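You operate a simulated robot arm through the tools that you are given. There is no shell and no other tool. Be economical: measure what you need, move in short steps, check, and stop when the job is done.

Carry out the task below with a simulated robot arm. There is one attempt and no reset: what you move stays moved.

JOB
Open the left blue table drawer, take the green wax block from the top of the long table and leave it in the inside of the left blue table drawer, then shut the drawer. Fetch the white goggles and set it on the shelf of the side table. Push the bench cupboard door shut. The order is free.
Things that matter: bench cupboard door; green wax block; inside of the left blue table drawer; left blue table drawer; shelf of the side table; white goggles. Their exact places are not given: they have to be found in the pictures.

The check looks at the end state, three seconds after you hand in, the way a careful person would. Anything else that was tipped, shoved, dropped, spilled or broken makes it a failure.

ROBOT AND FRAMES
A 6-joint arm with a two-finger gripper on a trunk, on a base that drives. Base frame: it is fixed to the floor where the robot stands at the start and does not move with it; the origin is under the middle of the robot, x ahead of it, y to its left, z up. Readings come in cm, rad, newtons and seconds.
With the tool pointing down near the work surface it reaches from about 38 to 86 cm from the robot's upright axis, wherever it stands. Its first joint turns from -2.897 to 2.897 rad. Places, roughly: bench cupboard door [290, -40, 30]; inside of the left blue table drawer [50, 50, 70]; left blue table drawer [50, 40, 70]; shelf of the side table [240, -430, 30]; white goggles (15x6x3 cm) [100, 50, 90]. Payload 2.45 kg.
Tool frame: the origin (TCP) lies between the finger pads and is the grasp point; the fingertips stand 2 cm ahead of it; z points along the fingers, y is the line along which they close. The gripper opens to 14 cm. The gripper's body begins 16.8 cm behind the TCP.
Orientation is that of the tool frame in the base frame, as a unit quaternion [x, y, z, w]. With the fingers straight down and closing along the base's y, the tool's x points along the base's -x, its y along +y and its z along -z.

CONTROLS
- The arm moves only by the tool arm_command. Its argument "rows" is a list of rows, each an object (a shift or turn left out is 0, a gripper value left out holds the last) with "delta_pos": the shift along the tool's x, y, z in cm, a list of three; "turn": the turn, a rotation vector about the tool's x, y, z in rad, a list of three; "claw": the opening, from 0 (shut) to 1 (fully open). In form: [{"delta_pos": [dx, dy, dz], "turn": [wx, wy, wz], "claw": claw}, ...]. A call has 1 to 12 rows; each row is the pose to reach, as a shift and turn from the pose commanded when the call began, along the tool's axes at that moment. Rows are played at 5 a second. More than 5 cm and 0.15 rad between two rows, or a gripper value outside its range, and nothing of the call is played. Where a pose cannot be reached the arm comes as near as it can. A force on the tool above 40 N (or 10 N above the force at the start of the call, whichever is more), or a blocked arm, ends the call early, and 0.2 s more pass. The fingers move at their own pace (about 4.5 cm/s each) and stop on an object; they squeeze with about 22 N. The grip force told is the motor's: it shows also when the fingers shut on nothing. Time passes only in rows, and 0.2 s behind the last, so rows that repeat a pose let the fingers close. It gives the time, the measured TCP pose, the force on the tool (base axes), the opening and the grip force at its end, in the units of the frame above (readings bear some noise), with the torque about the TCP (base axes, N m) and any sound that the robot's microphone picked up.
- Cameras (640 x 400 px; columns grow to the right, rows downward): "scene" is now at [2.88, 19.41, 182.37]; the picture's right is [0.93, -0.36, 0.00], its down [-0.33, -0.87, -0.37] and it looks along [0.13, 0.34, -0.93] (base axes); focal length 283 px, centre (320, 200). "wrist" rides on the gripper at [7.8, 1.1, -20.9] in the tool frame; the picture's right is [-0.14, 0.99, 0.00], its down [-0.92, -0.13, -0.37] and it looks along [-0.37, -0.05, 0.93] (tool axes); focal length 280 px, centre (320, 200).
- grab_frame(camera): a new picture of that camera. The clock stands still meanwhile.
- move_column(by): slides the trunk up (or, below 0, down) by that many cm; the arm and the scene camera ride with it, the base frame stays. It gives what a move gives, with no picture.
- base_move(legs): drives the robot by 1 to 6 legs, each [ahead, left, turn to the left] in cm, cm and rad, along the robot's own axes; the way and the turn of a leg run together, so that a leg with both is an arc; at most 150 cm and 3.142 rad a leg. The arm and the cameras ride along, it lands a little off, and it stops where it bumps. It gives what a move gives.
- turn_head(pan, tilt): turns the head with the scene camera to pan (to the left, within 2.496 rad either way) and tilt (down, from -0.506 to 1.204), counted from straight ahead of the robot. It gives what a move gives.
- point_at(camera, pixels): there is no depth. For up to 12 entries [column, row, z] of the newest picture of that camera ("zoom" is the newest enlarged one), the place [x, y] in the base frame at which the ray of that pixel passes the height z, good to about 0.3 cm. The clock stands still meanwhile.
- zoom(camera, box): a new picture of the part [left, top, right, bottom] of that camera's present view, enlarged. The clock stands still meanwhile.
- hand_in(): hands the job in; it is judged then, once.

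Go step by step. Measure first, check grasps and placings, and put right what went wrong. The budget is 110 turns and 90 pictures, counting those below and the enlarged ones. Unless the task says otherwise, let go and move clear before handing in, and close with one line.

The tools are called after "Call:" as a command line: name --argument value ..., lists and objects as JSON in quotes. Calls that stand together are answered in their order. arm_command: Moves the arm, as the interface text tells. Its arguments: {"type":"object","properties":{"rows":{"type":"array"}},"required":["rows"]} The other tools are called the same way: move_column (by) slides the trunk up or down; base_move (legs) drives the base; turn_head (pan, tilt) turns the head that bears the scene camera; grab_frame (camera) takes a picture; point_at (camera, pixels) gives the place at which the rays of pixels pass given heights; zoom (camera, box) takes an enlarged picture of a part of a camera's view; hand_in () hands the job in.

At the start:

```text
time_s: 0.0
ee_pos: [43.52, 23.22, 109.54]
ee_rot: [0.0, 1.0, 0.0, 0.001]
contact_force: [0.4, 0.0, 0.0]
torque: [0.01, 0.02, 0.01]
finger_gap: 14.0
grasp_force: 0.0
trunk travel left (down, up): [-10.0, 13.0]
robot x, y, heading: [-0.17, -0.07, 0.003]
head pan, tilt: [1.208, 1.197]
```

scene: 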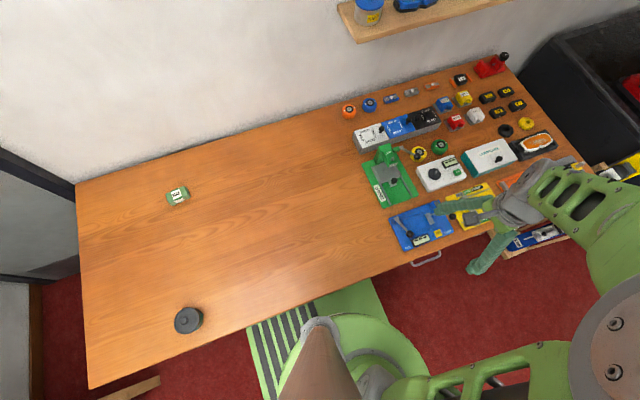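
wrist: 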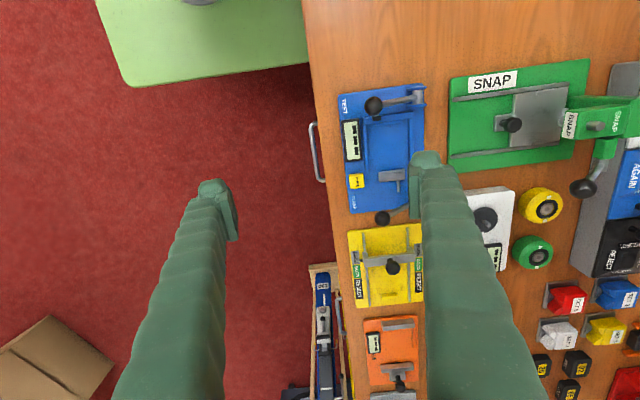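

The scene picture shows a wooden table to the left with a small green block at (178,195) and a drawer handle at (425,258). I will look around with the head for the rest of the room.

Call:
turn_head --pan 0.6 --tilt 0.5

Call:
grab_frame --camera "scene"

Call:
turn_head --pan -0.5 --tilt 0.4

Call:
grab_frame --camera "scene"

Call:
turn_head --pan -1.6 --tilt 0.4

Call:
grab_frame --camera "scene"

Call:
turn_head --pan 1.6 --tilt 0.6

Call:
grab_frame --camera "scene"

```text
time_s: 1.1
ee_pos: [43.52, 22.98, 109.34]
ee_rot: [0.0, 1.0, 0.0, 0.0]
contact_force: [-0.4, -1.4, -0.1]
torque: [0.0, 0.01, 0.01]
finger_gap: 14.0
grasp_force: 0.2
trunk travel left (down, up): [-10.0, 13.0]
robot x, y, heading: [-0.04, -0.35, 0.005]
head pan, tilt: [0.6, 0.499]
```

```text
87 pictures are left
```

scene: 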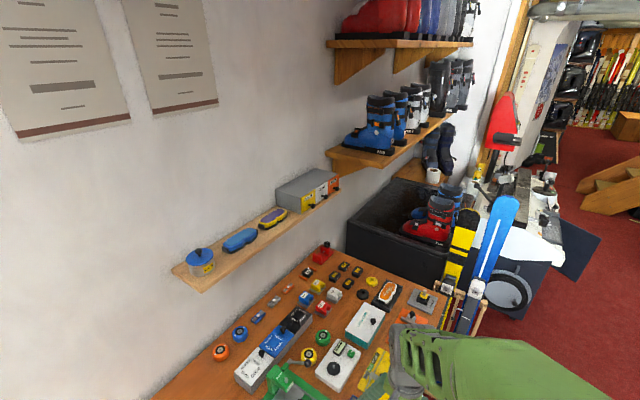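

```text
time_s: 2.4
ee_pos: [43.56, 23.16, 109.45]
ee_rot: [0.0, 1.0, 0.0, 0.0]
contact_force: [0.0, 0.7, -0.3]
torque: [0.01, -0.04, 0.02]
finger_gap: 13.98
grasp_force: 0.0
trunk travel left (down, up): [-10.0, 13.0]
robot x, y, heading: [0.03, 0.03, -0.002]
head pan, tilt: [-0.499, 0.4]
```

```text
86 pictures are left
```

scene: 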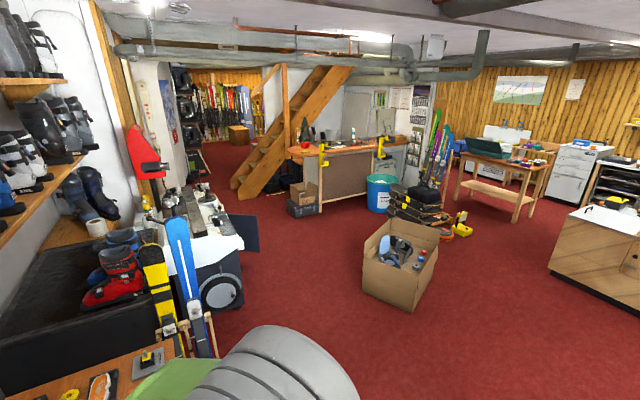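

```text
time_s: 3.7
ee_pos: [43.54, 23.07, 109.31]
ee_rot: [0.001, 1.0, 0.0, 0.0]
contact_force: [1.2, 0.3, -1.4]
torque: [0.02, 0.03, -0.02]
finger_gap: 13.99
grasp_force: 0.0
trunk travel left (down, up): [-10.0, 13.0]
robot x, y, heading: [0.1, -0.19, -0.005]
head pan, tilt: [-1.6, 0.4]
```

```text
85 pictures are left
```

scene: 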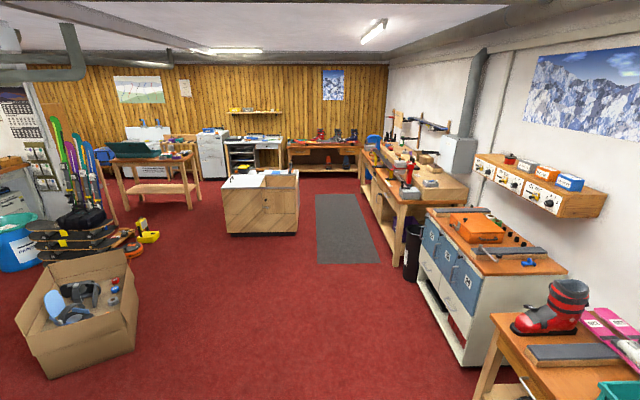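

```text
time_s: 6.5
ee_pos: [43.51, 23.02, 109.38]
ee_rot: [0.0, 1.0, 0.0, 0.0]
contact_force: [0.0, 0.3, 0.4]
torque: [0.0, -0.03, 0.01]
finger_gap: 14.0
grasp_force: 0.1
trunk travel left (down, up): [-10.0, 13.0]
robot x, y, heading: [0.31, -0.0, -0.001]
head pan, tilt: [1.6, 0.6]
```

```text
84 pictures are left
```

scene: 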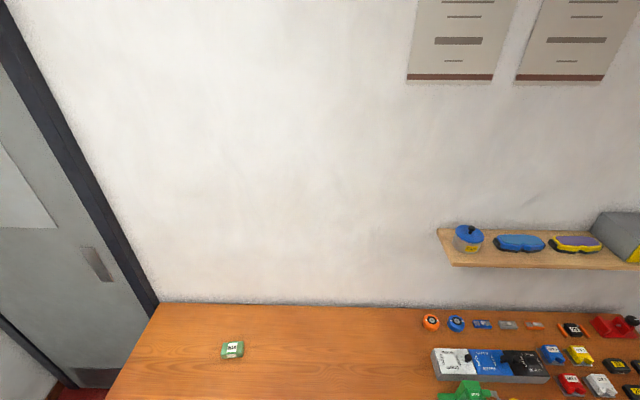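

The dark panel at (250,230) in the second view is probably the open bench cupboard door, and the table at (155,175) in the third view is the side table. Next I'll look closer for the goggles and at the drawer fronts.

Call:
turn_head --pan 0.1 --tilt 0.5

Call:
zoom --camera "scene" --box '[120, 20, 440, 220]'

Call:
grab_frame --camera "scene"

Call:
zoom --camera "wrist" --box '[280, 80, 440, 180]'

Call:
point_at --camera "wrist" --pixels '[[313, 150, 70], [313, 150, 65], [313, 122, 70], [318, 180, 70], [325, 150, 78], [325, 150, 75]]'

```text
time_s: 8.1
ee_pos: [43.56, 23.16, 109.37]
ee_rot: [0.0, 1.0, 0.001, 0.0]
contact_force: [-0.4, 0.9, 0.1]
torque: [0.02, -0.02, -0.02]
finger_gap: 14.01
grasp_force: 0.1
trunk travel left (down, up): [-10.0, 13.0]
robot x, y, heading: [0.14, -0.06, 0.004]
head pan, tilt: [0.099, 0.499]
```

```text
2.00 times, centred on (280, 120) of scene
```

zoom: 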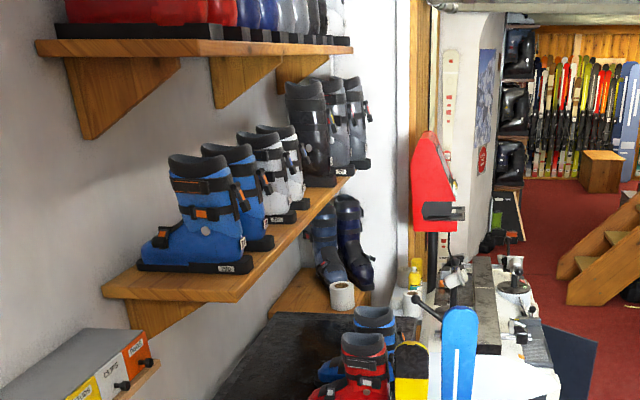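

```text
82 pictures are left
```

scene: 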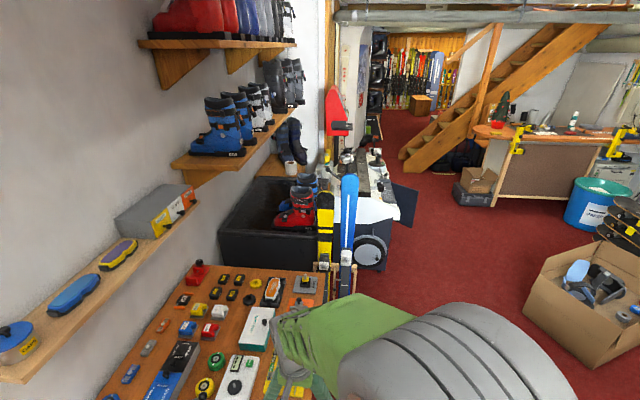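

```text
4.00 times, centred on (360, 130) of wrist
```

zoom: 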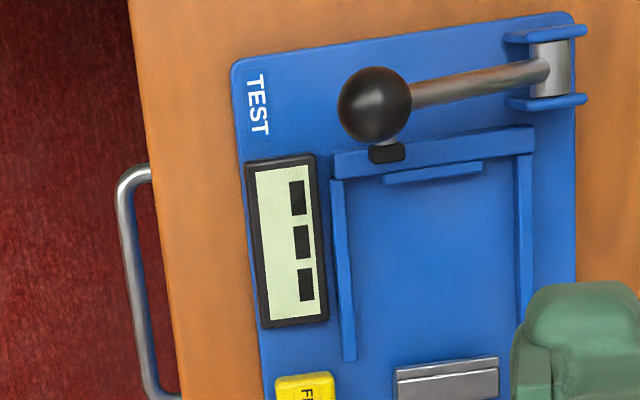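

```text
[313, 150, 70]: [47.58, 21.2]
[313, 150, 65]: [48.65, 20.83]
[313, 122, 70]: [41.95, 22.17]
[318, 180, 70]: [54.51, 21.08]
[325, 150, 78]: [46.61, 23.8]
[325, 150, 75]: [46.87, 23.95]
```

The drawer handle is at about (47, 21, 70). The orange and white thing at (273,290) could be the white goggles, so I will zoom in on it.

Call:
zoom --camera "scene" --box '[120, 250, 360, 400]'

Call:
zoom --camera "scene" --box '[210, 140, 450, 290]'

Call:
zoom --camera "scene" --box '[480, 200, 640, 300]'

Call:
grab_frame --camera "wrist"

```text
2.67 times, centred on (240, 325) of scene
```

zoom: 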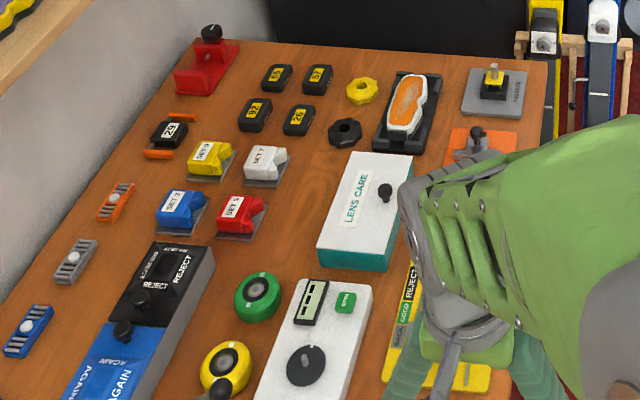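

```text
2.67 times, centred on (330, 215) of scene
```

zoom: 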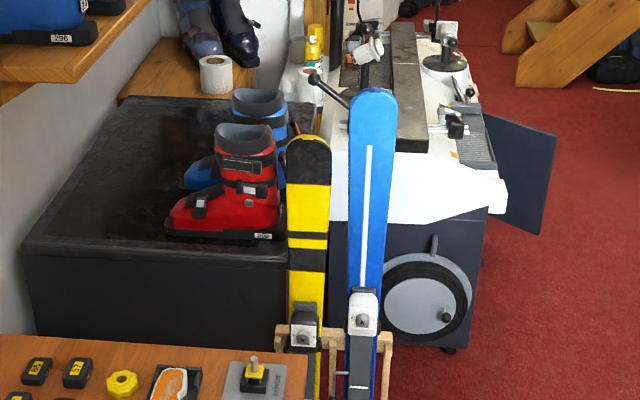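

```text
4.00 times, centred on (560, 250) of scene
```

zoom: 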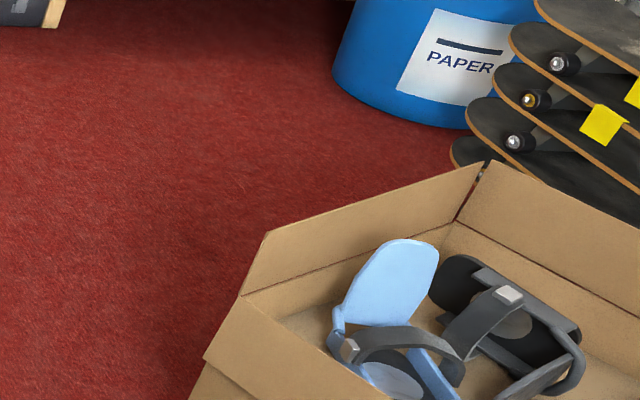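

```text
77 pictures are left
```

wrist: 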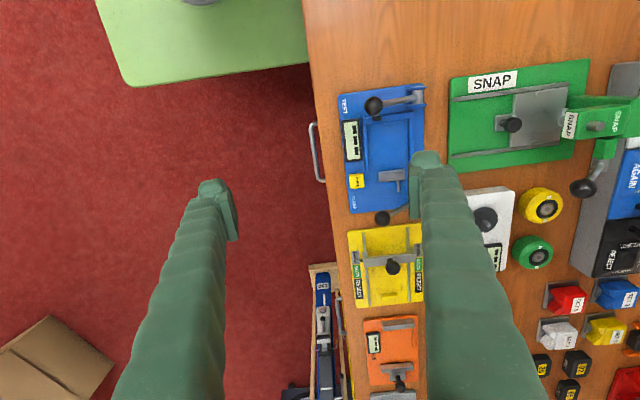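

The white goggles with the orange lens sit in a dark cradle at the right end of the table (zoom 407,105). I'll back away from the table to see its front.

Call:
base_move --legs '[[0, -60, 0]]'

Call:
turn_head --pan 1.4 --tilt 0.75

Call:
grab_frame --camera "scene"

```text
time_s: 13.8
ee_pos: [43.53, -37.02, 109.49]
ee_rot: [0.0, 1.0, 0.0, 0.0]
contact_force: [-0.4, -0.1, 0.1]
torque: [-0.02, 0.02, -0.01]
finger_gap: 13.97
grasp_force: 0.0
trunk travel left (down, up): [-10.0, 13.0]
robot x, y, heading: [-0.05, -60.02, -0.006]
head pan, tilt: [0.099, 0.499]
```

```text
time_s: 15.3
ee_pos: [43.56, -37.0, 109.46]
ee_rot: [0.0, 1.0, 0.0, 0.0]
contact_force: [-0.5, 0.2, -0.7]
torque: [0.0, -0.02, 0.0]
finger_gap: 13.99
grasp_force: 0.1
trunk travel left (down, up): [-10.0, 13.0]
robot x, y, heading: [0.0, -59.94, -0.001]
head pan, tilt: [1.4, 0.75]
```

```text
76 pictures are left
```

scene: 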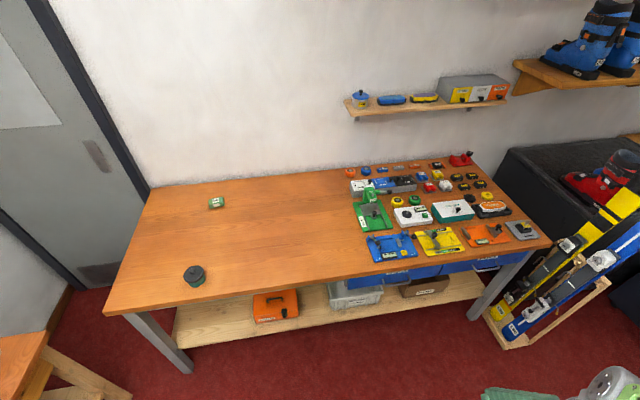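

Two blue drawers are under the table top: left at (380,280) and right at (470,265). I'll zoom to see the handle and the wax block.

Call:
zoom --camera "scene" --box '[330, 190, 570, 340]'

Call:
zoom --camera "scene" --box '[165, 170, 261, 230]'

Call:
point_at --camera "scene" --pixels '[[208, 208, 76], [224, 207, 76], [217, 202, 79], [105, 315, 76], [148, 189, 76], [551, 243, 76], [348, 286, 72], [440, 274, 72], [480, 160, 76]]'

```text
2.67 times, centred on (450, 265) of scene
```

zoom: 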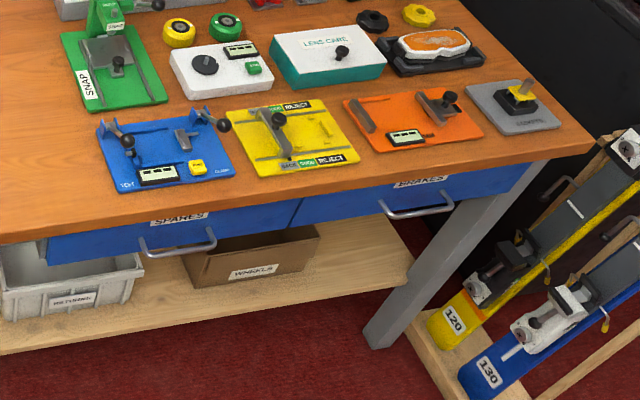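

```text
6.67 times, centred on (213, 200) of scene
```

zoom: 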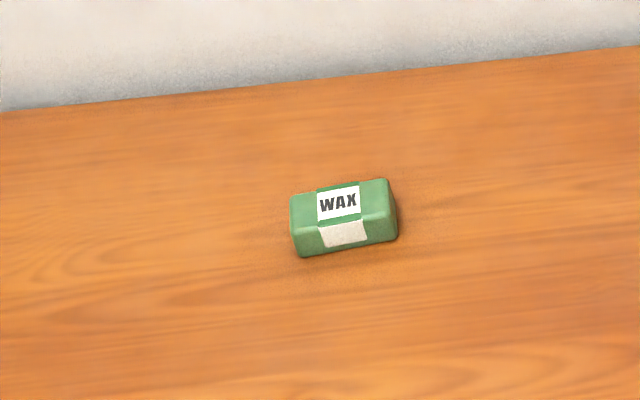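

```text
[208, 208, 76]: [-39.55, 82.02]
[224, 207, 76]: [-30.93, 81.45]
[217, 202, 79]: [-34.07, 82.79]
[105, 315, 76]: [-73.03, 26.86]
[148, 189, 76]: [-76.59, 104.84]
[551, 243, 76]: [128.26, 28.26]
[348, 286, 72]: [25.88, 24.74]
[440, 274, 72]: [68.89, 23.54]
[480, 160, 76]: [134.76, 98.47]
```

Left drawer "SPARES" has a bar handle at zoom (180,245). I'll triangulate the table height from the board corners in both pictures.

Call:
point_at --camera "scene" --pixels '[[374.2, 262.4, 70], [374.2, 262.4, 76], [374.2, 262.4, 82], [361.1, 231, 76], [361.1, 231, 82]]'

Call:
point_at --camera "wrist" --pixels '[[340, 94, 70], [340, 94, 76], [340, 94, 82], [448, 75, 76], [448, 75, 82]]'

```text
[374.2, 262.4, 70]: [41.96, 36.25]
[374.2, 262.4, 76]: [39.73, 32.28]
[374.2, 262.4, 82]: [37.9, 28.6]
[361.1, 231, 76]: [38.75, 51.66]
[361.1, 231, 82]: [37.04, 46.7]
```

```text
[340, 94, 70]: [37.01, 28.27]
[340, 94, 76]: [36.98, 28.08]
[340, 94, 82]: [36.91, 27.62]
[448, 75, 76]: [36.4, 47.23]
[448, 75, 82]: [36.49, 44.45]
```

Table top comes out near z 84. I'll triangulate the handle bar too.

Call:
point_at --camera "scene" --pixels '[[397.5, 282.6, 74], [397.5, 282.6, 77], [397.5, 282.6, 80], [384.5, 284.5, 77], [410, 280.5, 77], [397.5, 282.6, 70]]'

Call:
point_at --camera "wrist" --pixels '[[313.2, 150, 70], [313.2, 150, 74], [313.2, 150, 77], [313.2, 150, 80], [310, 125, 77], [317.5, 177.5, 77]]'

```text
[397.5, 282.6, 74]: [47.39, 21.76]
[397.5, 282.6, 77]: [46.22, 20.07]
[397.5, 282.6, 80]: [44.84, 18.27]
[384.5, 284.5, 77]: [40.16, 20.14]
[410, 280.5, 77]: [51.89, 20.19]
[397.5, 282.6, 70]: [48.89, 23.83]
```

```text
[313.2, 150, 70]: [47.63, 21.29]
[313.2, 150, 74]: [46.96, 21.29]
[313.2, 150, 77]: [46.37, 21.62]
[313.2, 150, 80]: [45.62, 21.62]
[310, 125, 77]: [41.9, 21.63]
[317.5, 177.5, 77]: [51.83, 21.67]
```

The handle bar lies at about (46.8, 21.5, 74.6) and is 10 cm long. The gap behind it under the table edge is small, so I will grip it from the front with the tool horizontal (pointing +y, closing vertically). I rotate the tool first, in free space.

Call:
arm_command --rows '[{"turn": [-0.145, 0, 0]}, {"turn": [-0.29, 0, 0]}, {"turn": [-0.435, 0, 0]}, {"turn": [-0.58, 0, 0]}, {"turn": [-0.725, 0, 0]}, {"turn": [-0.87, 0, 0]}, {"turn": [-1.015, 0, 0]}, {"turn": [-1.16, 0, 0]}, {"turn": [-1.305, 0, 0]}, {"turn": [-1.44, 0, 0]}, {"turn": [-1.571, 0, 0]}, {"turn": [-1.571, 0, 0], "claw": 0.35}]'

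Call:
base_move --legs '[[-8, 10, 0]]'

Call:
turn_head --pan 0.7 --tilt 0.9

Call:
grab_frame --camera "scene"

Call:
grab_frame --camera "wrist"

```text
time_s: 17.9
ee_pos: [43.5, -36.92, 109.42]
ee_rot: [0.0, 0.706, 0.708, 0.0]
contact_force: [0.8, 0.8, 0.3]
torque: [0.0, 0.01, -0.01]
finger_gap: 10.52
grasp_force: 0.0
trunk travel left (down, up): [-10.0, 13.0]
robot x, y, heading: [0.05, -59.76, -0.002]
head pan, tilt: [1.4, 0.75]
```

```text
time_s: 19.4
ee_pos: [35.48, -26.78, 109.43]
ee_rot: [-0.001, 0.707, 0.707, -0.001]
contact_force: [-0.7, 0.6, -0.6]
torque: [0.03, 0.01, 0.01]
finger_gap: 4.9
grasp_force: 0.0
trunk travel left (down, up): [-10.0, 13.0]
robot x, y, heading: [-8.04, -50.14, 0.006]
head pan, tilt: [1.4, 0.75]
```

```text
time_s: 20.5
ee_pos: [35.43, -26.71, 109.35]
ee_rot: [0.0, 0.707, 0.707, -0.001]
contact_force: [0.0, 0.6, -0.1]
torque: [0.0, -0.01, -0.01]
finger_gap: 4.88
grasp_force: 0.1
trunk travel left (down, up): [-10.0, 13.0]
robot x, y, heading: [-7.97, -49.85, 0.003]
head pan, tilt: [0.7, 0.901]
```

```text
73 pictures are left
```

scene: 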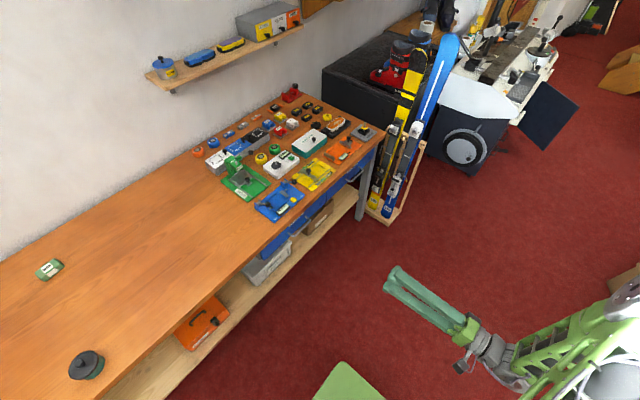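

```text
72 pictures are left
```

wrist: 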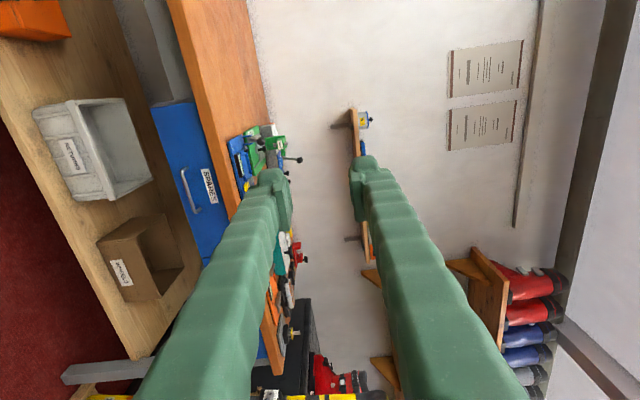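

The tool points +y with 4.9 cm opening, and the wrist view shows the SPARES handle at (190,190). I lower the trunk and arm to handle height, then drive closer.

Call:
move_column --by -10

Call:
arm_command --rows '[{"delta_pos": [-2, -4, 0]}, {"delta_pos": [-4, -8, 0]}, {"delta_pos": [-6, -12, 0]}, {"delta_pos": [-8, -16, 0]}, {"delta_pos": [-10, -20, 0]}, {"delta_pos": [-11.4, -24.6, 0]}]'

Call:
base_move --legs '[[0, 28, 0]]'

Call:
grab_frame --camera "wrist"

Call:
grab_frame --camera "scene"

```text
time_s: 21.8
ee_pos: [35.53, -26.84, 99.43]
ee_rot: [-0.001, 0.707, 0.708, 0.0]
contact_force: [-0.1, -0.6, -0.8]
torque: [-0.03, 0.03, -0.04]
finger_gap: 4.93
grasp_force: 0.0
trunk travel left (down, up): [0.0, 23.0]
robot x, y, heading: [-8.02, -49.89, -0.002]
head pan, tilt: [0.7, 0.901]
```

```text
time_s: 23.2
ee_pos: [46.98, -26.63, 74.81]
ee_rot: [-0.001, 0.707, 0.707, 0.0]
contact_force: [-0.2, -0.4, 0.4]
torque: [-0.02, 0.0, 0.0]
finger_gap: 4.92
grasp_force: 0.0
trunk travel left (down, up): [0.0, 23.0]
robot x, y, heading: [-8.17, -49.87, 0.002]
head pan, tilt: [0.7, 0.901]
```

```text
time_s: 26.2
ee_pos: [46.79, 1.01, 74.94]
ee_rot: [-0.001, 0.706, 0.708, -0.001]
contact_force: [0.0, -0.7, 0.7]
torque: [-0.01, -0.03, 0.01]
finger_gap: 4.91
grasp_force: 0.0
trunk travel left (down, up): [0.0, 23.0]
robot x, y, heading: [-8.09, -22.52, 0.002]
head pan, tilt: [0.7, 0.901]
```

```text
71 pictures are left
```

wrist: 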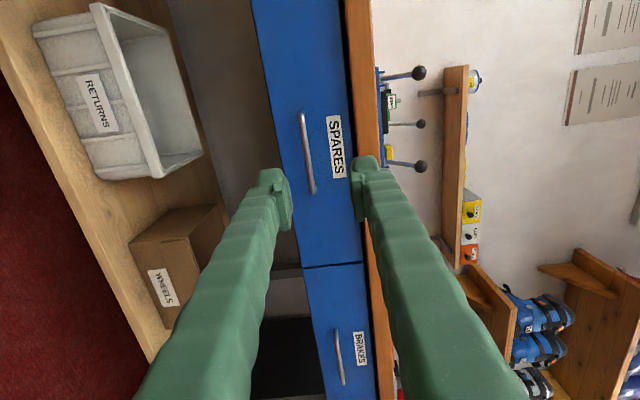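

```text
70 pictures are left
```

scene: 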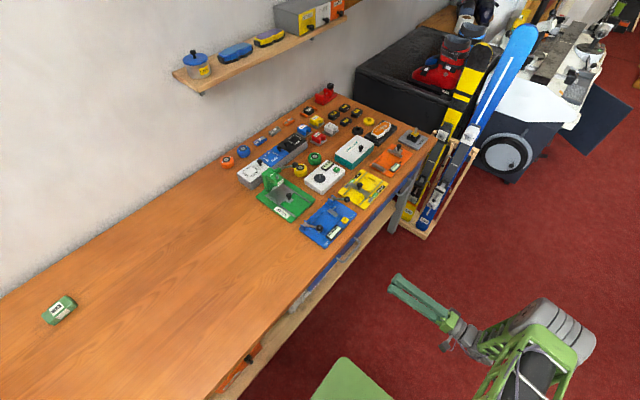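

The wrist view puts the bar at (308,150), about 1.8 cm below the TCP. I lower and advance to y 15.5, then look again.

Call:
arm_command --rows '[{"delta_pos": [0, -1.8, 3]}, {"delta_pos": [0, -1.8, 7]}, {"delta_pos": [0, -1.8, 11]}, {"delta_pos": [0, -1.8, 14.5]}]'

Call:
grab_frame --camera "wrist"

```text
time_s: 27.2
ee_pos: [46.7, 15.72, 73.23]
ee_rot: [-0.001, 0.707, 0.707, -0.001]
contact_force: [-1.1, -0.1, -0.7]
torque: [0.01, -0.01, -0.01]
finger_gap: 4.91
grasp_force: 0.0
trunk travel left (down, up): [0.0, 23.0]
robot x, y, heading: [-8.08, -22.35, -0.002]
head pan, tilt: [0.7, 0.901]
```

```text
69 pictures are left
```

wrist: 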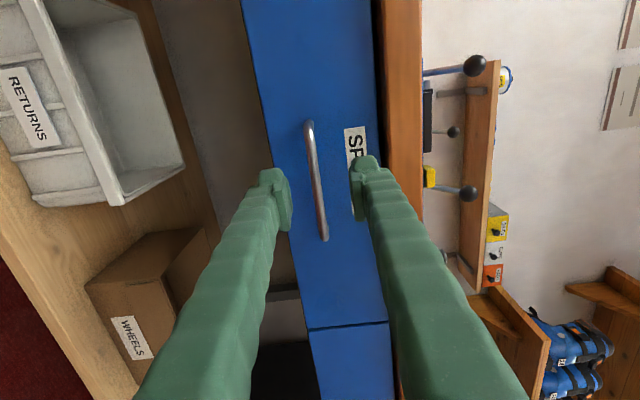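

The bar is centred between the fingertips, so I advance 5 cm and close.

Call:
arm_command --rows '[{"delta_pos": [0, 0, 2.5]}, {"delta_pos": [0, 0, 5]}, {"delta_pos": [0, 0, 5]}, {"delta_pos": [0, 0, 5], "claw": 0}, {"delta_pos": [0, 0, 5], "claw": 0}, {"delta_pos": [0, 0, 5], "claw": 0}, {"delta_pos": [0, 0, 5], "claw": 0}]'

Call:
grab_frame --camera "wrist"

```text
time_s: 28.9
ee_pos: [46.53, 20.6, 72.78]
ee_rot: [0.0, 0.708, 0.706, -0.001]
contact_force: [0.4, -0.2, -13.4]
torque: [-0.12, -0.33, -0.1]
finger_gap: 0.84
grasp_force: 36.3
trunk travel left (down, up): [0.0, 23.0]
robot x, y, heading: [-7.81, -22.08, 0.003]
head pan, tilt: [0.7, 0.901]
```

```text
68 pictures are left
```

wrist: 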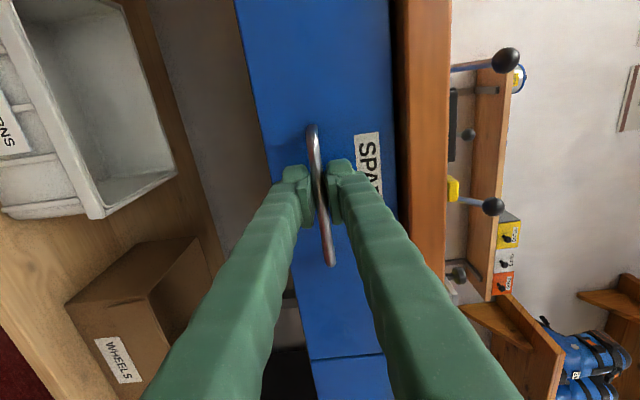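

The bar is gripped (gap 0.84 cm). Force is -13 N in z, so I ease down 0.4 cm while pulling.

Call:
arm_command --rows '[{"delta_pos": [0, -0.5, 0]}, {"delta_pos": [0, -0.5, -2]}, {"delta_pos": [0, -0.5, -4]}, {"delta_pos": [0, -0.5, -6]}, {"delta_pos": [0, -0.5, -8]}, {"delta_pos": [0, -0.5, -10]}]'

Call:
grab_frame --camera "scene"

```text
time_s: 30.2
ee_pos: [46.62, 10.49, 72.87]
ee_rot: [-0.001, 0.706, 0.708, 0.0]
contact_force: [-1.7, -1.8, 21.4]
torque: [0.2, 0.78, 0.2]
finger_gap: 0.84
grasp_force: 35.7
trunk travel left (down, up): [0.0, 23.0]
robot x, y, heading: [-7.89, -22.13, 0.004]
head pan, tilt: [0.7, 0.901]
```

```text
67 pictures are left
```

scene: 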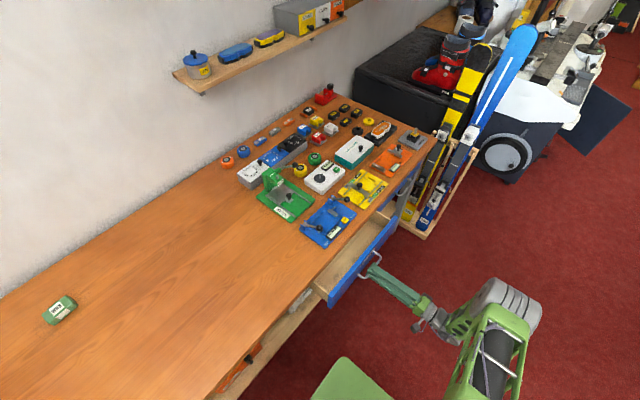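

The drawer is sliding open (10 cm). I pull 11 cm more with a small z relief.

Call:
arm_command --rows '[{"delta_pos": [0, 0.3, -2]}, {"delta_pos": [0, 0.3, -4]}, {"delta_pos": [0, 0.3, -6]}, {"delta_pos": [0, 0.3, -8]}, {"delta_pos": [0, 0.3, -10]}, {"delta_pos": [0, 0.3, -11]}]'

Call:
grab_frame --camera "scene"

```text
time_s: 31.6
ee_pos: [46.71, -0.37, 72.77]
ee_rot: [-0.001, 0.709, 0.706, -0.002]
contact_force: [-7.4, -0.1, -20.1]
torque: [-0.15, -0.8, -0.17]
finger_gap: 0.83
grasp_force: 36.5
trunk travel left (down, up): [0.0, 23.0]
robot x, y, heading: [-8.13, -22.6, 0.002]
head pan, tilt: [0.7, 0.901]
```

```text
66 pictures are left
```

scene: 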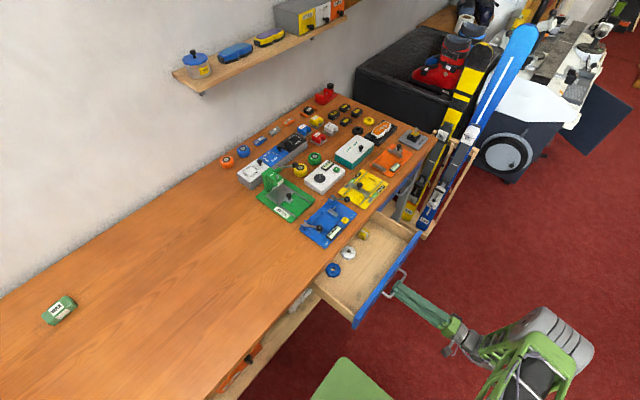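

The drawer is open about 21 cm, with a few small things at its back and free floor near the front. I release, retreat, and turn the tool back down.

Call:
arm_command --rows '[{"claw": 0.3}, {"claw": 0.3}, {"claw": 0.3}, {"claw": 0.3}, {"delta_pos": [0, 0, -4]}, {"delta_pos": [0, 0, -8]}, {"delta_pos": [0, 0, -12]}, {"delta_pos": [0, 5, -12]}, {"delta_pos": [0, 10, -12]}, {"delta_pos": [0, 15, -12]}, {"delta_pos": [0, 20, -12]}, {"delta_pos": [0, 24, -12]}]'

Call:
arm_command --rows '[{"turn": [0.145, 0, 0]}, {"turn": [0.29, 0, 0]}, {"turn": [0.435, 0, 0]}, {"turn": [0.58, 0, 0]}, {"turn": [0.725, 0, 0]}, {"turn": [0.87, 0, 0]}, {"turn": [1.015, 0, 0]}, {"turn": [1.16, 0, 0]}, {"turn": [1.305, 0, 0]}, {"turn": [1.44, 0, 0]}, {"turn": [1.571, 0, 0]}, {"turn": [1.571, 0, 0], "claw": 0.7}]'

Call:
move_column --by 10

Call:
turn_head --pan 1.9 --tilt 0.9

Call:
grab_frame --camera "scene"

Call:
grab_frame --camera "wrist"

```text
time_s: 34.2
ee_pos: [46.83, -12.62, 96.98]
ee_rot: [-0.001, 0.707, 0.707, -0.001]
contact_force: [0.3, 0.3, -0.6]
torque: [0.0, 0.02, 0.0]
finger_gap: 4.21
grasp_force: 0.0
trunk travel left (down, up): [0.0, 23.0]
robot x, y, heading: [-8.0, -22.19, 0.003]
head pan, tilt: [0.7, 0.901]
```

```text
time_s: 36.9
ee_pos: [46.83, -12.41, 96.9]
ee_rot: [-0.001, 1.0, 0.0, 0.0]
contact_force: [0.2, 0.7, -0.5]
torque: [-0.02, 0.05, -0.04]
finger_gap: 7.67
grasp_force: 0.0
trunk travel left (down, up): [0.0, 23.0]
robot x, y, heading: [-8.13, -22.46, 0.002]
head pan, tilt: [0.7, 0.901]
```

```text
time_s: 38.2
ee_pos: [46.79, -12.5, 106.8]
ee_rot: [0.0, 1.0, 0.0, 0.0]
contact_force: [0.1, -0.8, -0.5]
torque: [0.01, -0.05, -0.02]
finger_gap: 9.82
grasp_force: 0.0
trunk travel left (down, up): [-10.0, 13.0]
robot x, y, heading: [-8.01, -22.56, 0.002]
head pan, tilt: [0.7, 0.901]
```

```text
time_s: 39.6
ee_pos: [46.71, -12.42, 106.97]
ee_rot: [-0.001, 1.0, 0.0, -0.001]
contact_force: [0.0, -1.0, -0.1]
torque: [-0.04, -0.02, 0.0]
finger_gap: 9.79
grasp_force: 0.1
trunk travel left (down, up): [-10.0, 13.0]
robot x, y, heading: [-8.01, -22.46, 0.004]
head pan, tilt: [1.901, 0.901]
```

```text
65 pictures are left
```

scene: 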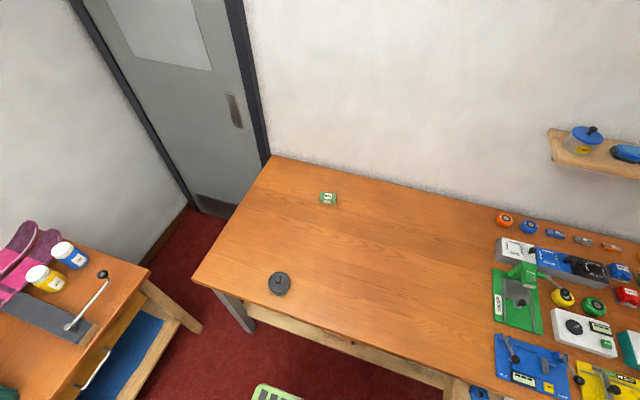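

```text
64 pictures are left
```

wrist: 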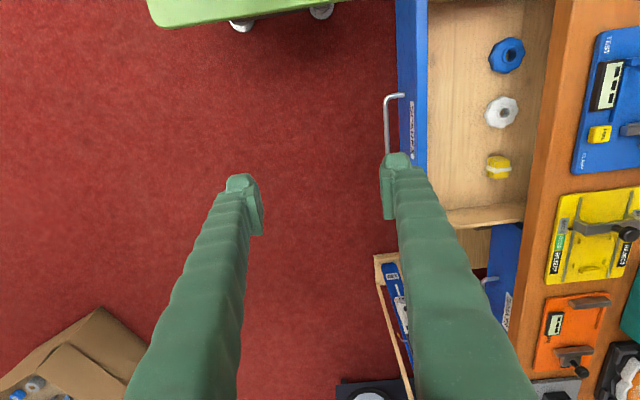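

The wax is at (328,198) in this view. I'll measure it, the neighbouring table corner, and the drawer's free area.

Call:
point_at --camera "scene" --pixels '[[320, 204, 84], [335, 204, 84], [337, 192, 84], [328, 193, 87], [150, 273, 75], [180, 325, 5], [192, 283, 84], [278, 293, 84]]'

Call:
point_at --camera "wrist" --pixels '[[430, 90, 80], [430, 150, 80], [500, 113, 72], [497, 168, 72], [505, 55, 72], [440, 215, 80], [430, 5, 80], [428, 150, 68]]'

Call:
zoom --camera "scene" --box '[288, 173, 368, 223]'

```text
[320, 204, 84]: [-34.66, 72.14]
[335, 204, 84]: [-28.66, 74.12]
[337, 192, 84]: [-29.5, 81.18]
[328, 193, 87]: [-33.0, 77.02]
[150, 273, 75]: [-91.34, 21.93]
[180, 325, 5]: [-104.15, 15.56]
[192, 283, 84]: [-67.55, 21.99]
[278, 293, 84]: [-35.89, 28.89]
```

```text
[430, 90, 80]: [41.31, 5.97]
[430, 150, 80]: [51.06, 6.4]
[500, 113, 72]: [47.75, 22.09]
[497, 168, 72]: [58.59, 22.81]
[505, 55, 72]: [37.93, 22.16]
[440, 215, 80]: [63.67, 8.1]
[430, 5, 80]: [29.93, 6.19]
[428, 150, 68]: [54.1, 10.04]
```

```text
8.00 times, centred on (328, 198) of scene
```

zoom: 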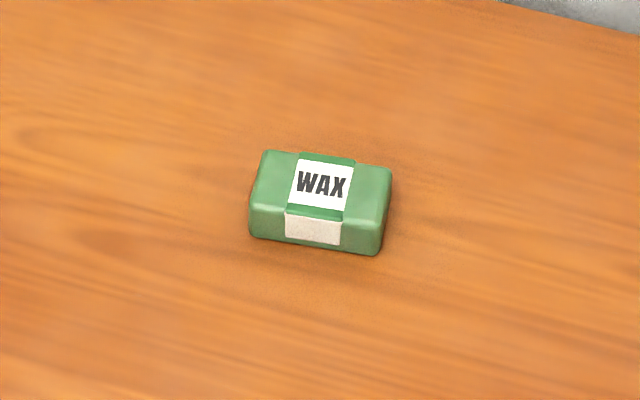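

Wax centre is about (-32.5, 76), and the drawer's free area is x 33–60, y 7–18. I drive to about (-45, 0).

Call:
base_move --legs '[[-37, 0, 0], [0, 22, 0]]'

Call:
arm_command --rows '[{"delta_pos": [3, 3.5, 0]}, {"delta_pos": [6, 7, 0]}, {"delta_pos": [9, 10.5, 0]}, {"delta_pos": [12, 14, 0]}, {"delta_pos": [15, 17.5, 0]}, {"delta_pos": [18, 21, 0]}, {"delta_pos": [21, 24.5, 0]}, {"delta_pos": [24, 28, 0]}, {"delta_pos": [27, 31.5, 0]}, {"delta_pos": [30, 35, 0]}]'

Call:
grab_frame --camera "wrist"

```text
time_s: 44.1
ee_pos: [9.71, 9.68, 106.84]
ee_rot: [-0.004, 1.0, 0.0, 0.0]
contact_force: [0.2, 1.3, 0.1]
torque: [-0.01, 0.01, 0.01]
finger_gap: 9.8
grasp_force: 0.0
trunk travel left (down, up): [-10.0, 13.0]
robot x, y, heading: [-45.47, -0.92, 0.004]
head pan, tilt: [1.901, 0.901]
```

```text
time_s: 46.3
ee_pos: [-20.72, 44.58, 106.97]
ee_rot: [-0.003, 1.0, 0.0, 0.0]
contact_force: [0.5, 0.4, -0.2]
torque: [-0.07, 0.0, -0.02]
finger_gap: 9.81
grasp_force: 0.1
trunk travel left (down, up): [-10.0, 13.0]
robot x, y, heading: [-45.21, -0.82, 0.004]
head pan, tilt: [1.901, 0.901]
```

```text
62 pictures are left
```

wrist: 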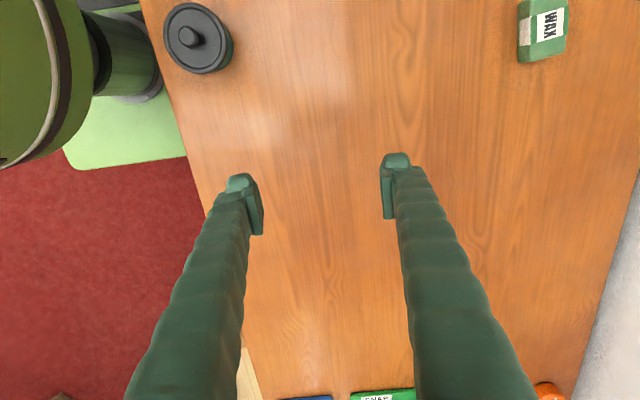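

The wax is at (543,28) in the wrist view. I move over it.

Call:
arm_command --rows '[{"delta_pos": [1.7, 4.5, 0]}, {"delta_pos": [3.4, 9, 0]}, {"delta_pos": [5.1, 13.5, 0]}, {"delta_pos": [6.8, 18, 0]}, {"delta_pos": [8.5, 22.5, 0]}, {"delta_pos": [10.2, 27, 0]}, {"delta_pos": [11.8, 31, 0]}]'

Call:
grab_frame --camera "wrist"

```text
time_s: 47.9
ee_pos: [-32.76, 75.3, 106.78]
ee_rot: [-0.004, 1.0, -0.001, 0.0]
contact_force: [0.6, 0.2, -0.5]
torque: [-0.08, -0.03, -0.02]
finger_gap: 9.81
grasp_force: 0.0
trunk travel left (down, up): [-10.0, 13.0]
robot x, y, heading: [-45.08, -0.93, 0.005]
head pan, tilt: [1.901, 0.901]
```

```text
61 pictures are left
```

wrist: 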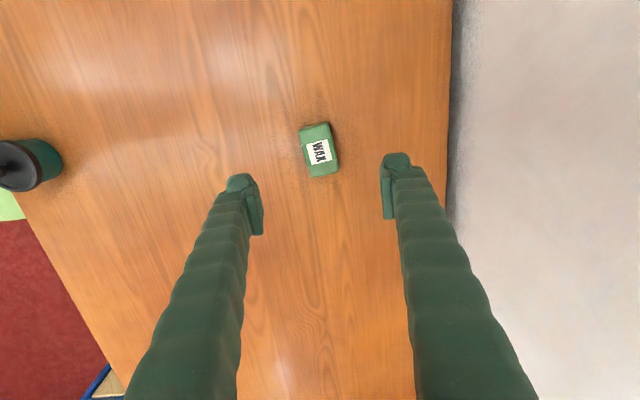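

The wax is centred at (319,150) between the fingers. I'll get its corners.

Call:
point_at --camera "wrist" --pixels '[[300, 130, 87], [311, 177, 87], [338, 172, 87], [326, 124, 87], [319, 150, 87]]'

Call:
zoom --camera "wrist" --box '[270, 110, 366, 170]'

```text
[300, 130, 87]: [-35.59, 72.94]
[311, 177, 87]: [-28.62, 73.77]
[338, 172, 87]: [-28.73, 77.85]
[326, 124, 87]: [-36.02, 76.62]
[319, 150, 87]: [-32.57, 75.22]
```

```text
6.67 times, centred on (318, 140) of wrist
```

zoom: 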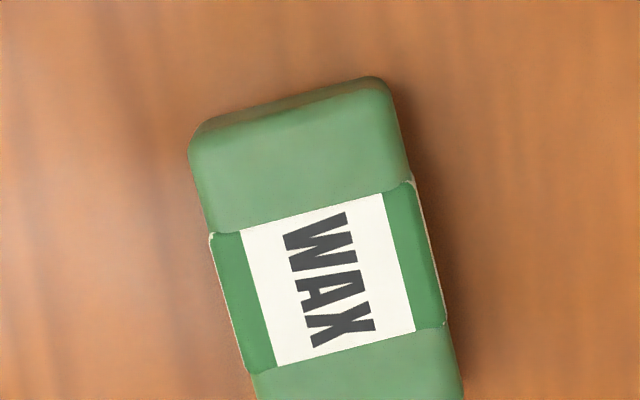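

Wax centre is (-32.2, 75.3), yawed about +0.14. I align and descend to TCP z 87.2.

Call:
arm_command --rows '[{"delta_pos": [-0.3, 0, 4], "turn": [0, 0, -0.14]}, {"delta_pos": [-0.5, 0, 8.5], "turn": [0, 0, -0.14]}, {"delta_pos": [-0.5, 0, 13], "turn": [0, 0, -0.14]}, {"delta_pos": [-0.5, 0, 17], "turn": [0, 0, -0.14]}, {"delta_pos": [-0.5, 0, 19.6], "turn": [0, 0, -0.14]}]'

Call:
grab_frame --camera "wrist"

```text
time_s: 49.1
ee_pos: [-31.84, 75.26, 87.09]
ee_rot: [-0.073, 0.997, -0.001, 0.0]
contact_force: [-0.3, -0.7, 0.1]
torque: [0.01, 0.02, 0.0]
finger_gap: 9.78
grasp_force: 0.0
trunk travel left (down, up): [-10.0, 13.0]
robot x, y, heading: [-45.44, -0.52, 0.004]
head pan, tilt: [1.901, 0.901]
```

```text
59 pictures are left
```

wrist: 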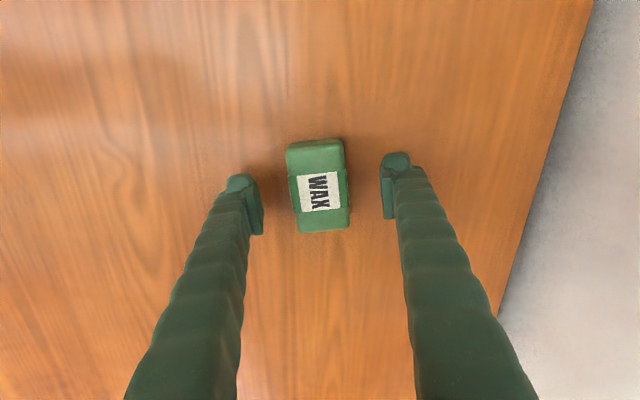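

Aligned (an aligned edge leans 0.15 in this camera). I go 1 cm lower and close.

Call:
arm_command --rows '[{"delta_pos": [0, 0, 1]}, {"delta_pos": [0, 0, 1], "claw": 0.4}, {"delta_pos": [0, 0, 1], "claw": 0.1}, {"delta_pos": [0, 0, 1], "claw": 0.1}, {"delta_pos": [0, 0, 1], "claw": 0.1}, {"delta_pos": [0, 0, 1], "claw": 0.1}]'

Call:
grab_frame --camera "wrist"

```text
time_s: 50.5
ee_pos: [-31.78, 75.26, 86.23]
ee_rot: [-0.073, 0.997, -0.001, 0.001]
contact_force: [-0.6, 0.2, -0.6]
torque: [-0.01, -0.01, -0.01]
finger_gap: 4.51
grasp_force: 21.7
trunk travel left (down, up): [-10.0, 13.0]
robot x, y, heading: [-45.37, -1.16, 0.006]
head pan, tilt: [1.901, 0.901]
```

```text
58 pictures are left
```

wrist: 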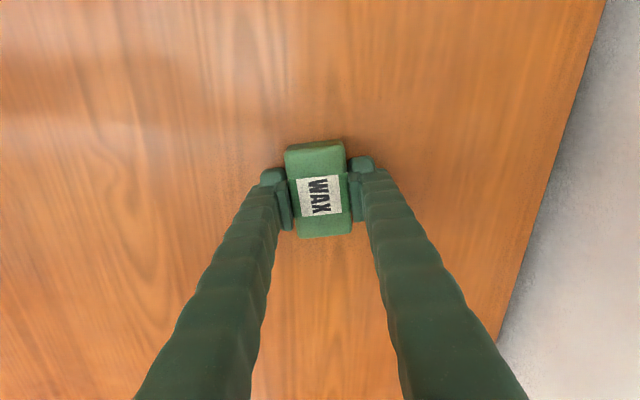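

The wax is held (4.51 cm). I lift, unwind the yaw, and retrace.

Call:
arm_command --rows '[{"delta_pos": [0, 0, -4]}, {"delta_pos": [0, 0, -9]}, {"delta_pos": [0, 0, -14]}, {"delta_pos": [0, 0, -18]}, {"delta_pos": [0, 0, -21]}, {"delta_pos": [0, 0, -21], "turn": [0, 0, 0.138]}]'

Call:
arm_command --rows '[{"delta_pos": [-1.7, -4.5, 0]}, {"delta_pos": [-3.4, -9, 0]}, {"delta_pos": [-5.1, -13.5, 0]}, {"delta_pos": [-6.8, -18, 0]}, {"delta_pos": [-8.5, -22.5, 0]}, {"delta_pos": [-10.2, -27, 0]}, {"delta_pos": [-11.8, -31, 0]}, {"delta_pos": [-14.8, -34.5, 0]}, {"delta_pos": [-17.8, -38, 0]}, {"delta_pos": [-20.8, -41.5, 0]}, {"delta_pos": [-23.8, -45, 0]}, {"delta_pos": [-26.8, -48.5, 0]}]'

Call:
arm_command --rows '[{"delta_pos": [-3.5, -3, 0]}, {"delta_pos": [-7, -6, 0]}, {"delta_pos": [-10.5, -9, 0]}, {"delta_pos": [-14, -12, 0]}]'

Call:
base_move --legs '[[0, -25, 0], [37, 0, 0]]'

Call:
grab_frame --camera "wrist"

```text
time_s: 51.9
ee_pos: [-31.96, 75.16, 107.29]
ee_rot: [-0.002, 1.0, -0.001, 0.0]
contact_force: [0.1, -0.6, -0.9]
torque: [-0.01, 0.01, -0.05]
finger_gap: 4.48
grasp_force: 22.1
trunk travel left (down, up): [-10.0, 13.0]
robot x, y, heading: [-45.06, -0.64, 0.008]
head pan, tilt: [1.901, 0.901]
```

```text
time_s: 54.5
ee_pos: [-4.87, 26.95, 107.14]
ee_rot: [-0.005, 1.0, 0.0, 0.0]
contact_force: [-0.1, -0.6, -0.8]
torque: [0.03, 0.01, -0.02]
finger_gap: 4.5
grasp_force: 22.1
trunk travel left (down, up): [-10.0, 13.0]
robot x, y, heading: [-45.1, -0.65, 0.009]
head pan, tilt: [1.901, 0.901]
```

```text
time_s: 55.5
ee_pos: [9.22, 15.0, 107.22]
ee_rot: [-0.004, 1.0, 0.0, 0.0]
contact_force: [-0.2, -0.4, -0.7]
torque: [-0.02, 0.06, -0.03]
finger_gap: 4.49
grasp_force: 22.3
trunk travel left (down, up): [-10.0, 13.0]
robot x, y, heading: [-45.35, -0.72, 0.008]
head pan, tilt: [1.901, 0.901]
```

```text
time_s: 60.2
ee_pos: [47.17, -8.42, 107.2]
ee_rot: [-0.01, 1.0, 0.0, 0.0]
contact_force: [0.6, -0.4, -1.8]
torque: [0.0, 0.06, 0.02]
finger_gap: 4.48
grasp_force: 22.4
trunk travel left (down, up): [-10.0, 13.0]
robot x, y, heading: [-7.08, -24.47, 0.021]
head pan, tilt: [1.901, 0.901]
```

```text
57 pictures are left
```

wrist: 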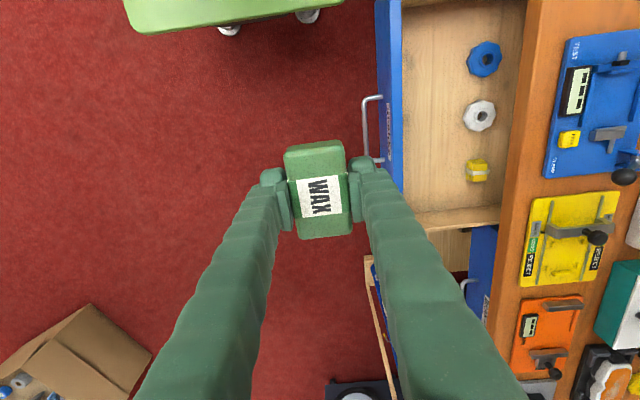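

The drawer is in view with the spares at (484,58), (478,115) and (476,170). I'll compute the free spot.

Call:
point_at --camera "wrist" --pixels '[[463, 60, 70], [462, 115, 70], [466, 172, 70], [402, 100, 79], [402, 100, 70], [505, 120, 84], [380, 130, 73], [400, 8, 79], [408, 215, 79]]'

```text
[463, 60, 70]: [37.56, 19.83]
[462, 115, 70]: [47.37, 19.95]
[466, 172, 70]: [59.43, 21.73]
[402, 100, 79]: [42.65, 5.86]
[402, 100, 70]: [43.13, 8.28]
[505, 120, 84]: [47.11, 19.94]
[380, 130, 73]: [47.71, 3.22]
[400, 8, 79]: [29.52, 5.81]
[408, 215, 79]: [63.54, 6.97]
```

Free floor spans y 6–19.5, so I aim at (46, 12.5). I lower the trunk, move over, and descend in stages.

Call:
arm_command --rows '[{"delta_pos": [0.5, 4.5, 0]}, {"delta_pos": [0.8, 9, 0]}, {"delta_pos": [1, 13.5, 0]}, {"delta_pos": [1.2, 17.5, 0]}, {"delta_pos": [1.2, 20.9, 0]}]'

Call:
move_column --by -10

Call:
grab_frame --camera "wrist"

```text
time_s: 61.4
ee_pos: [45.66, 12.4, 107.04]
ee_rot: [-0.009, 1.0, 0.0, -0.001]
contact_force: [-0.1, -0.2, 0.4]
torque: [-0.05, -0.01, -0.01]
finger_gap: 4.45
grasp_force: 22.0
trunk travel left (down, up): [-10.0, 13.0]
robot x, y, heading: [-6.64, -24.96, 0.017]
head pan, tilt: [1.901, 0.901]
```

```text
time_s: 62.8
ee_pos: [45.52, 12.32, 97.13]
ee_rot: [-0.01, 1.0, 0.0, 0.0]
contact_force: [-0.5, -0.4, -0.6]
torque: [-0.02, 0.0, 0.01]
finger_gap: 4.5
grasp_force: 22.0
trunk travel left (down, up): [0.0, 23.0]
robot x, y, heading: [-7.04, -24.96, 0.019]
head pan, tilt: [1.901, 0.901]
```

```text
56 pictures are left
```

wrist: 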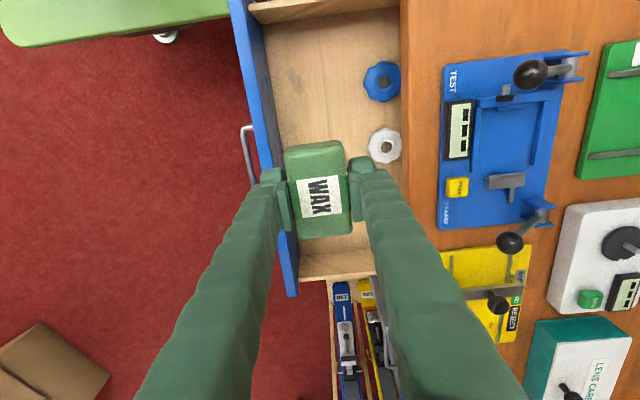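

Clearances look fine. I descend to TCP z ~74.5.

Call:
arm_command --rows '[{"delta_pos": [0, 0.2, 4.5]}, {"delta_pos": [0, 0.2, 9]}, {"delta_pos": [0, 0.2, 13.5]}, {"delta_pos": [0, 0.2, 18]}, {"delta_pos": [0, 0.2, 22.5]}]'

Call:
grab_frame --camera "wrist"

```text
time_s: 64.0
ee_pos: [45.75, 12.55, 74.4]
ee_rot: [-0.009, 1.0, 0.0, 0.0]
contact_force: [0.5, 0.2, -1.1]
torque: [0.01, 0.02, 0.02]
finger_gap: 4.49
grasp_force: 21.8
trunk travel left (down, up): [0.0, 23.0]
robot x, y, heading: [-7.29, -24.84, 0.014]
head pan, tilt: [1.901, 0.901]
```

```text
55 pictures are left
```

wrist: 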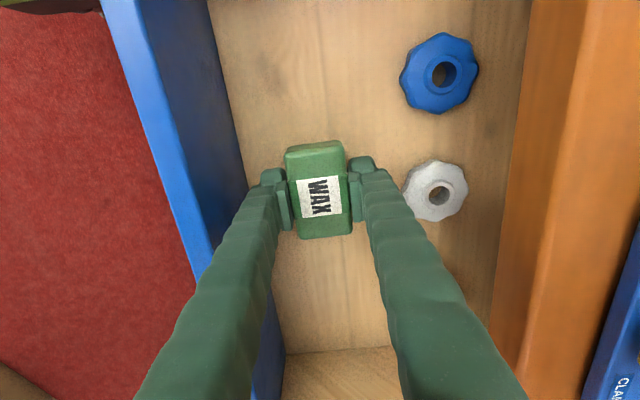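

Still free. I descend in small steps looking for contact.

Call:
arm_command --rows '[{"delta_pos": [0, 0, 0.5]}, {"delta_pos": [0, 0, 1]}, {"delta_pos": [0, 0, 1.5]}]'

Call:
arm_command --rows '[{"delta_pos": [0, 0, 0.4]}, {"delta_pos": [0, 0, 0.8]}]'

```text
time_s: 64.8
ee_pos: [45.64, 12.69, 73.11]
ee_rot: [-0.01, 1.0, 0.0, 0.0]
contact_force: [0.6, -0.9, -1.3]
torque: [-0.01, -0.04, -0.02]
finger_gap: 4.48
grasp_force: 21.8
trunk travel left (down, up): [0.0, 23.0]
robot x, y, heading: [-6.96, -25.09, 0.015]
head pan, tilt: [1.901, 0.901]
```

```text
time_s: 65.4
ee_pos: [45.62, 12.46, 72.27]
ee_rot: [-0.01, 1.0, 0.0, 0.0]
contact_force: [-0.1, 0.1, -1.2]
torque: [0.0, -0.01, 0.01]
finger_gap: 4.48
grasp_force: 22.2
trunk travel left (down, up): [0.0, 23.0]
robot x, y, heading: [-6.92, -24.65, 0.016]
head pan, tilt: [1.901, 0.901]
```

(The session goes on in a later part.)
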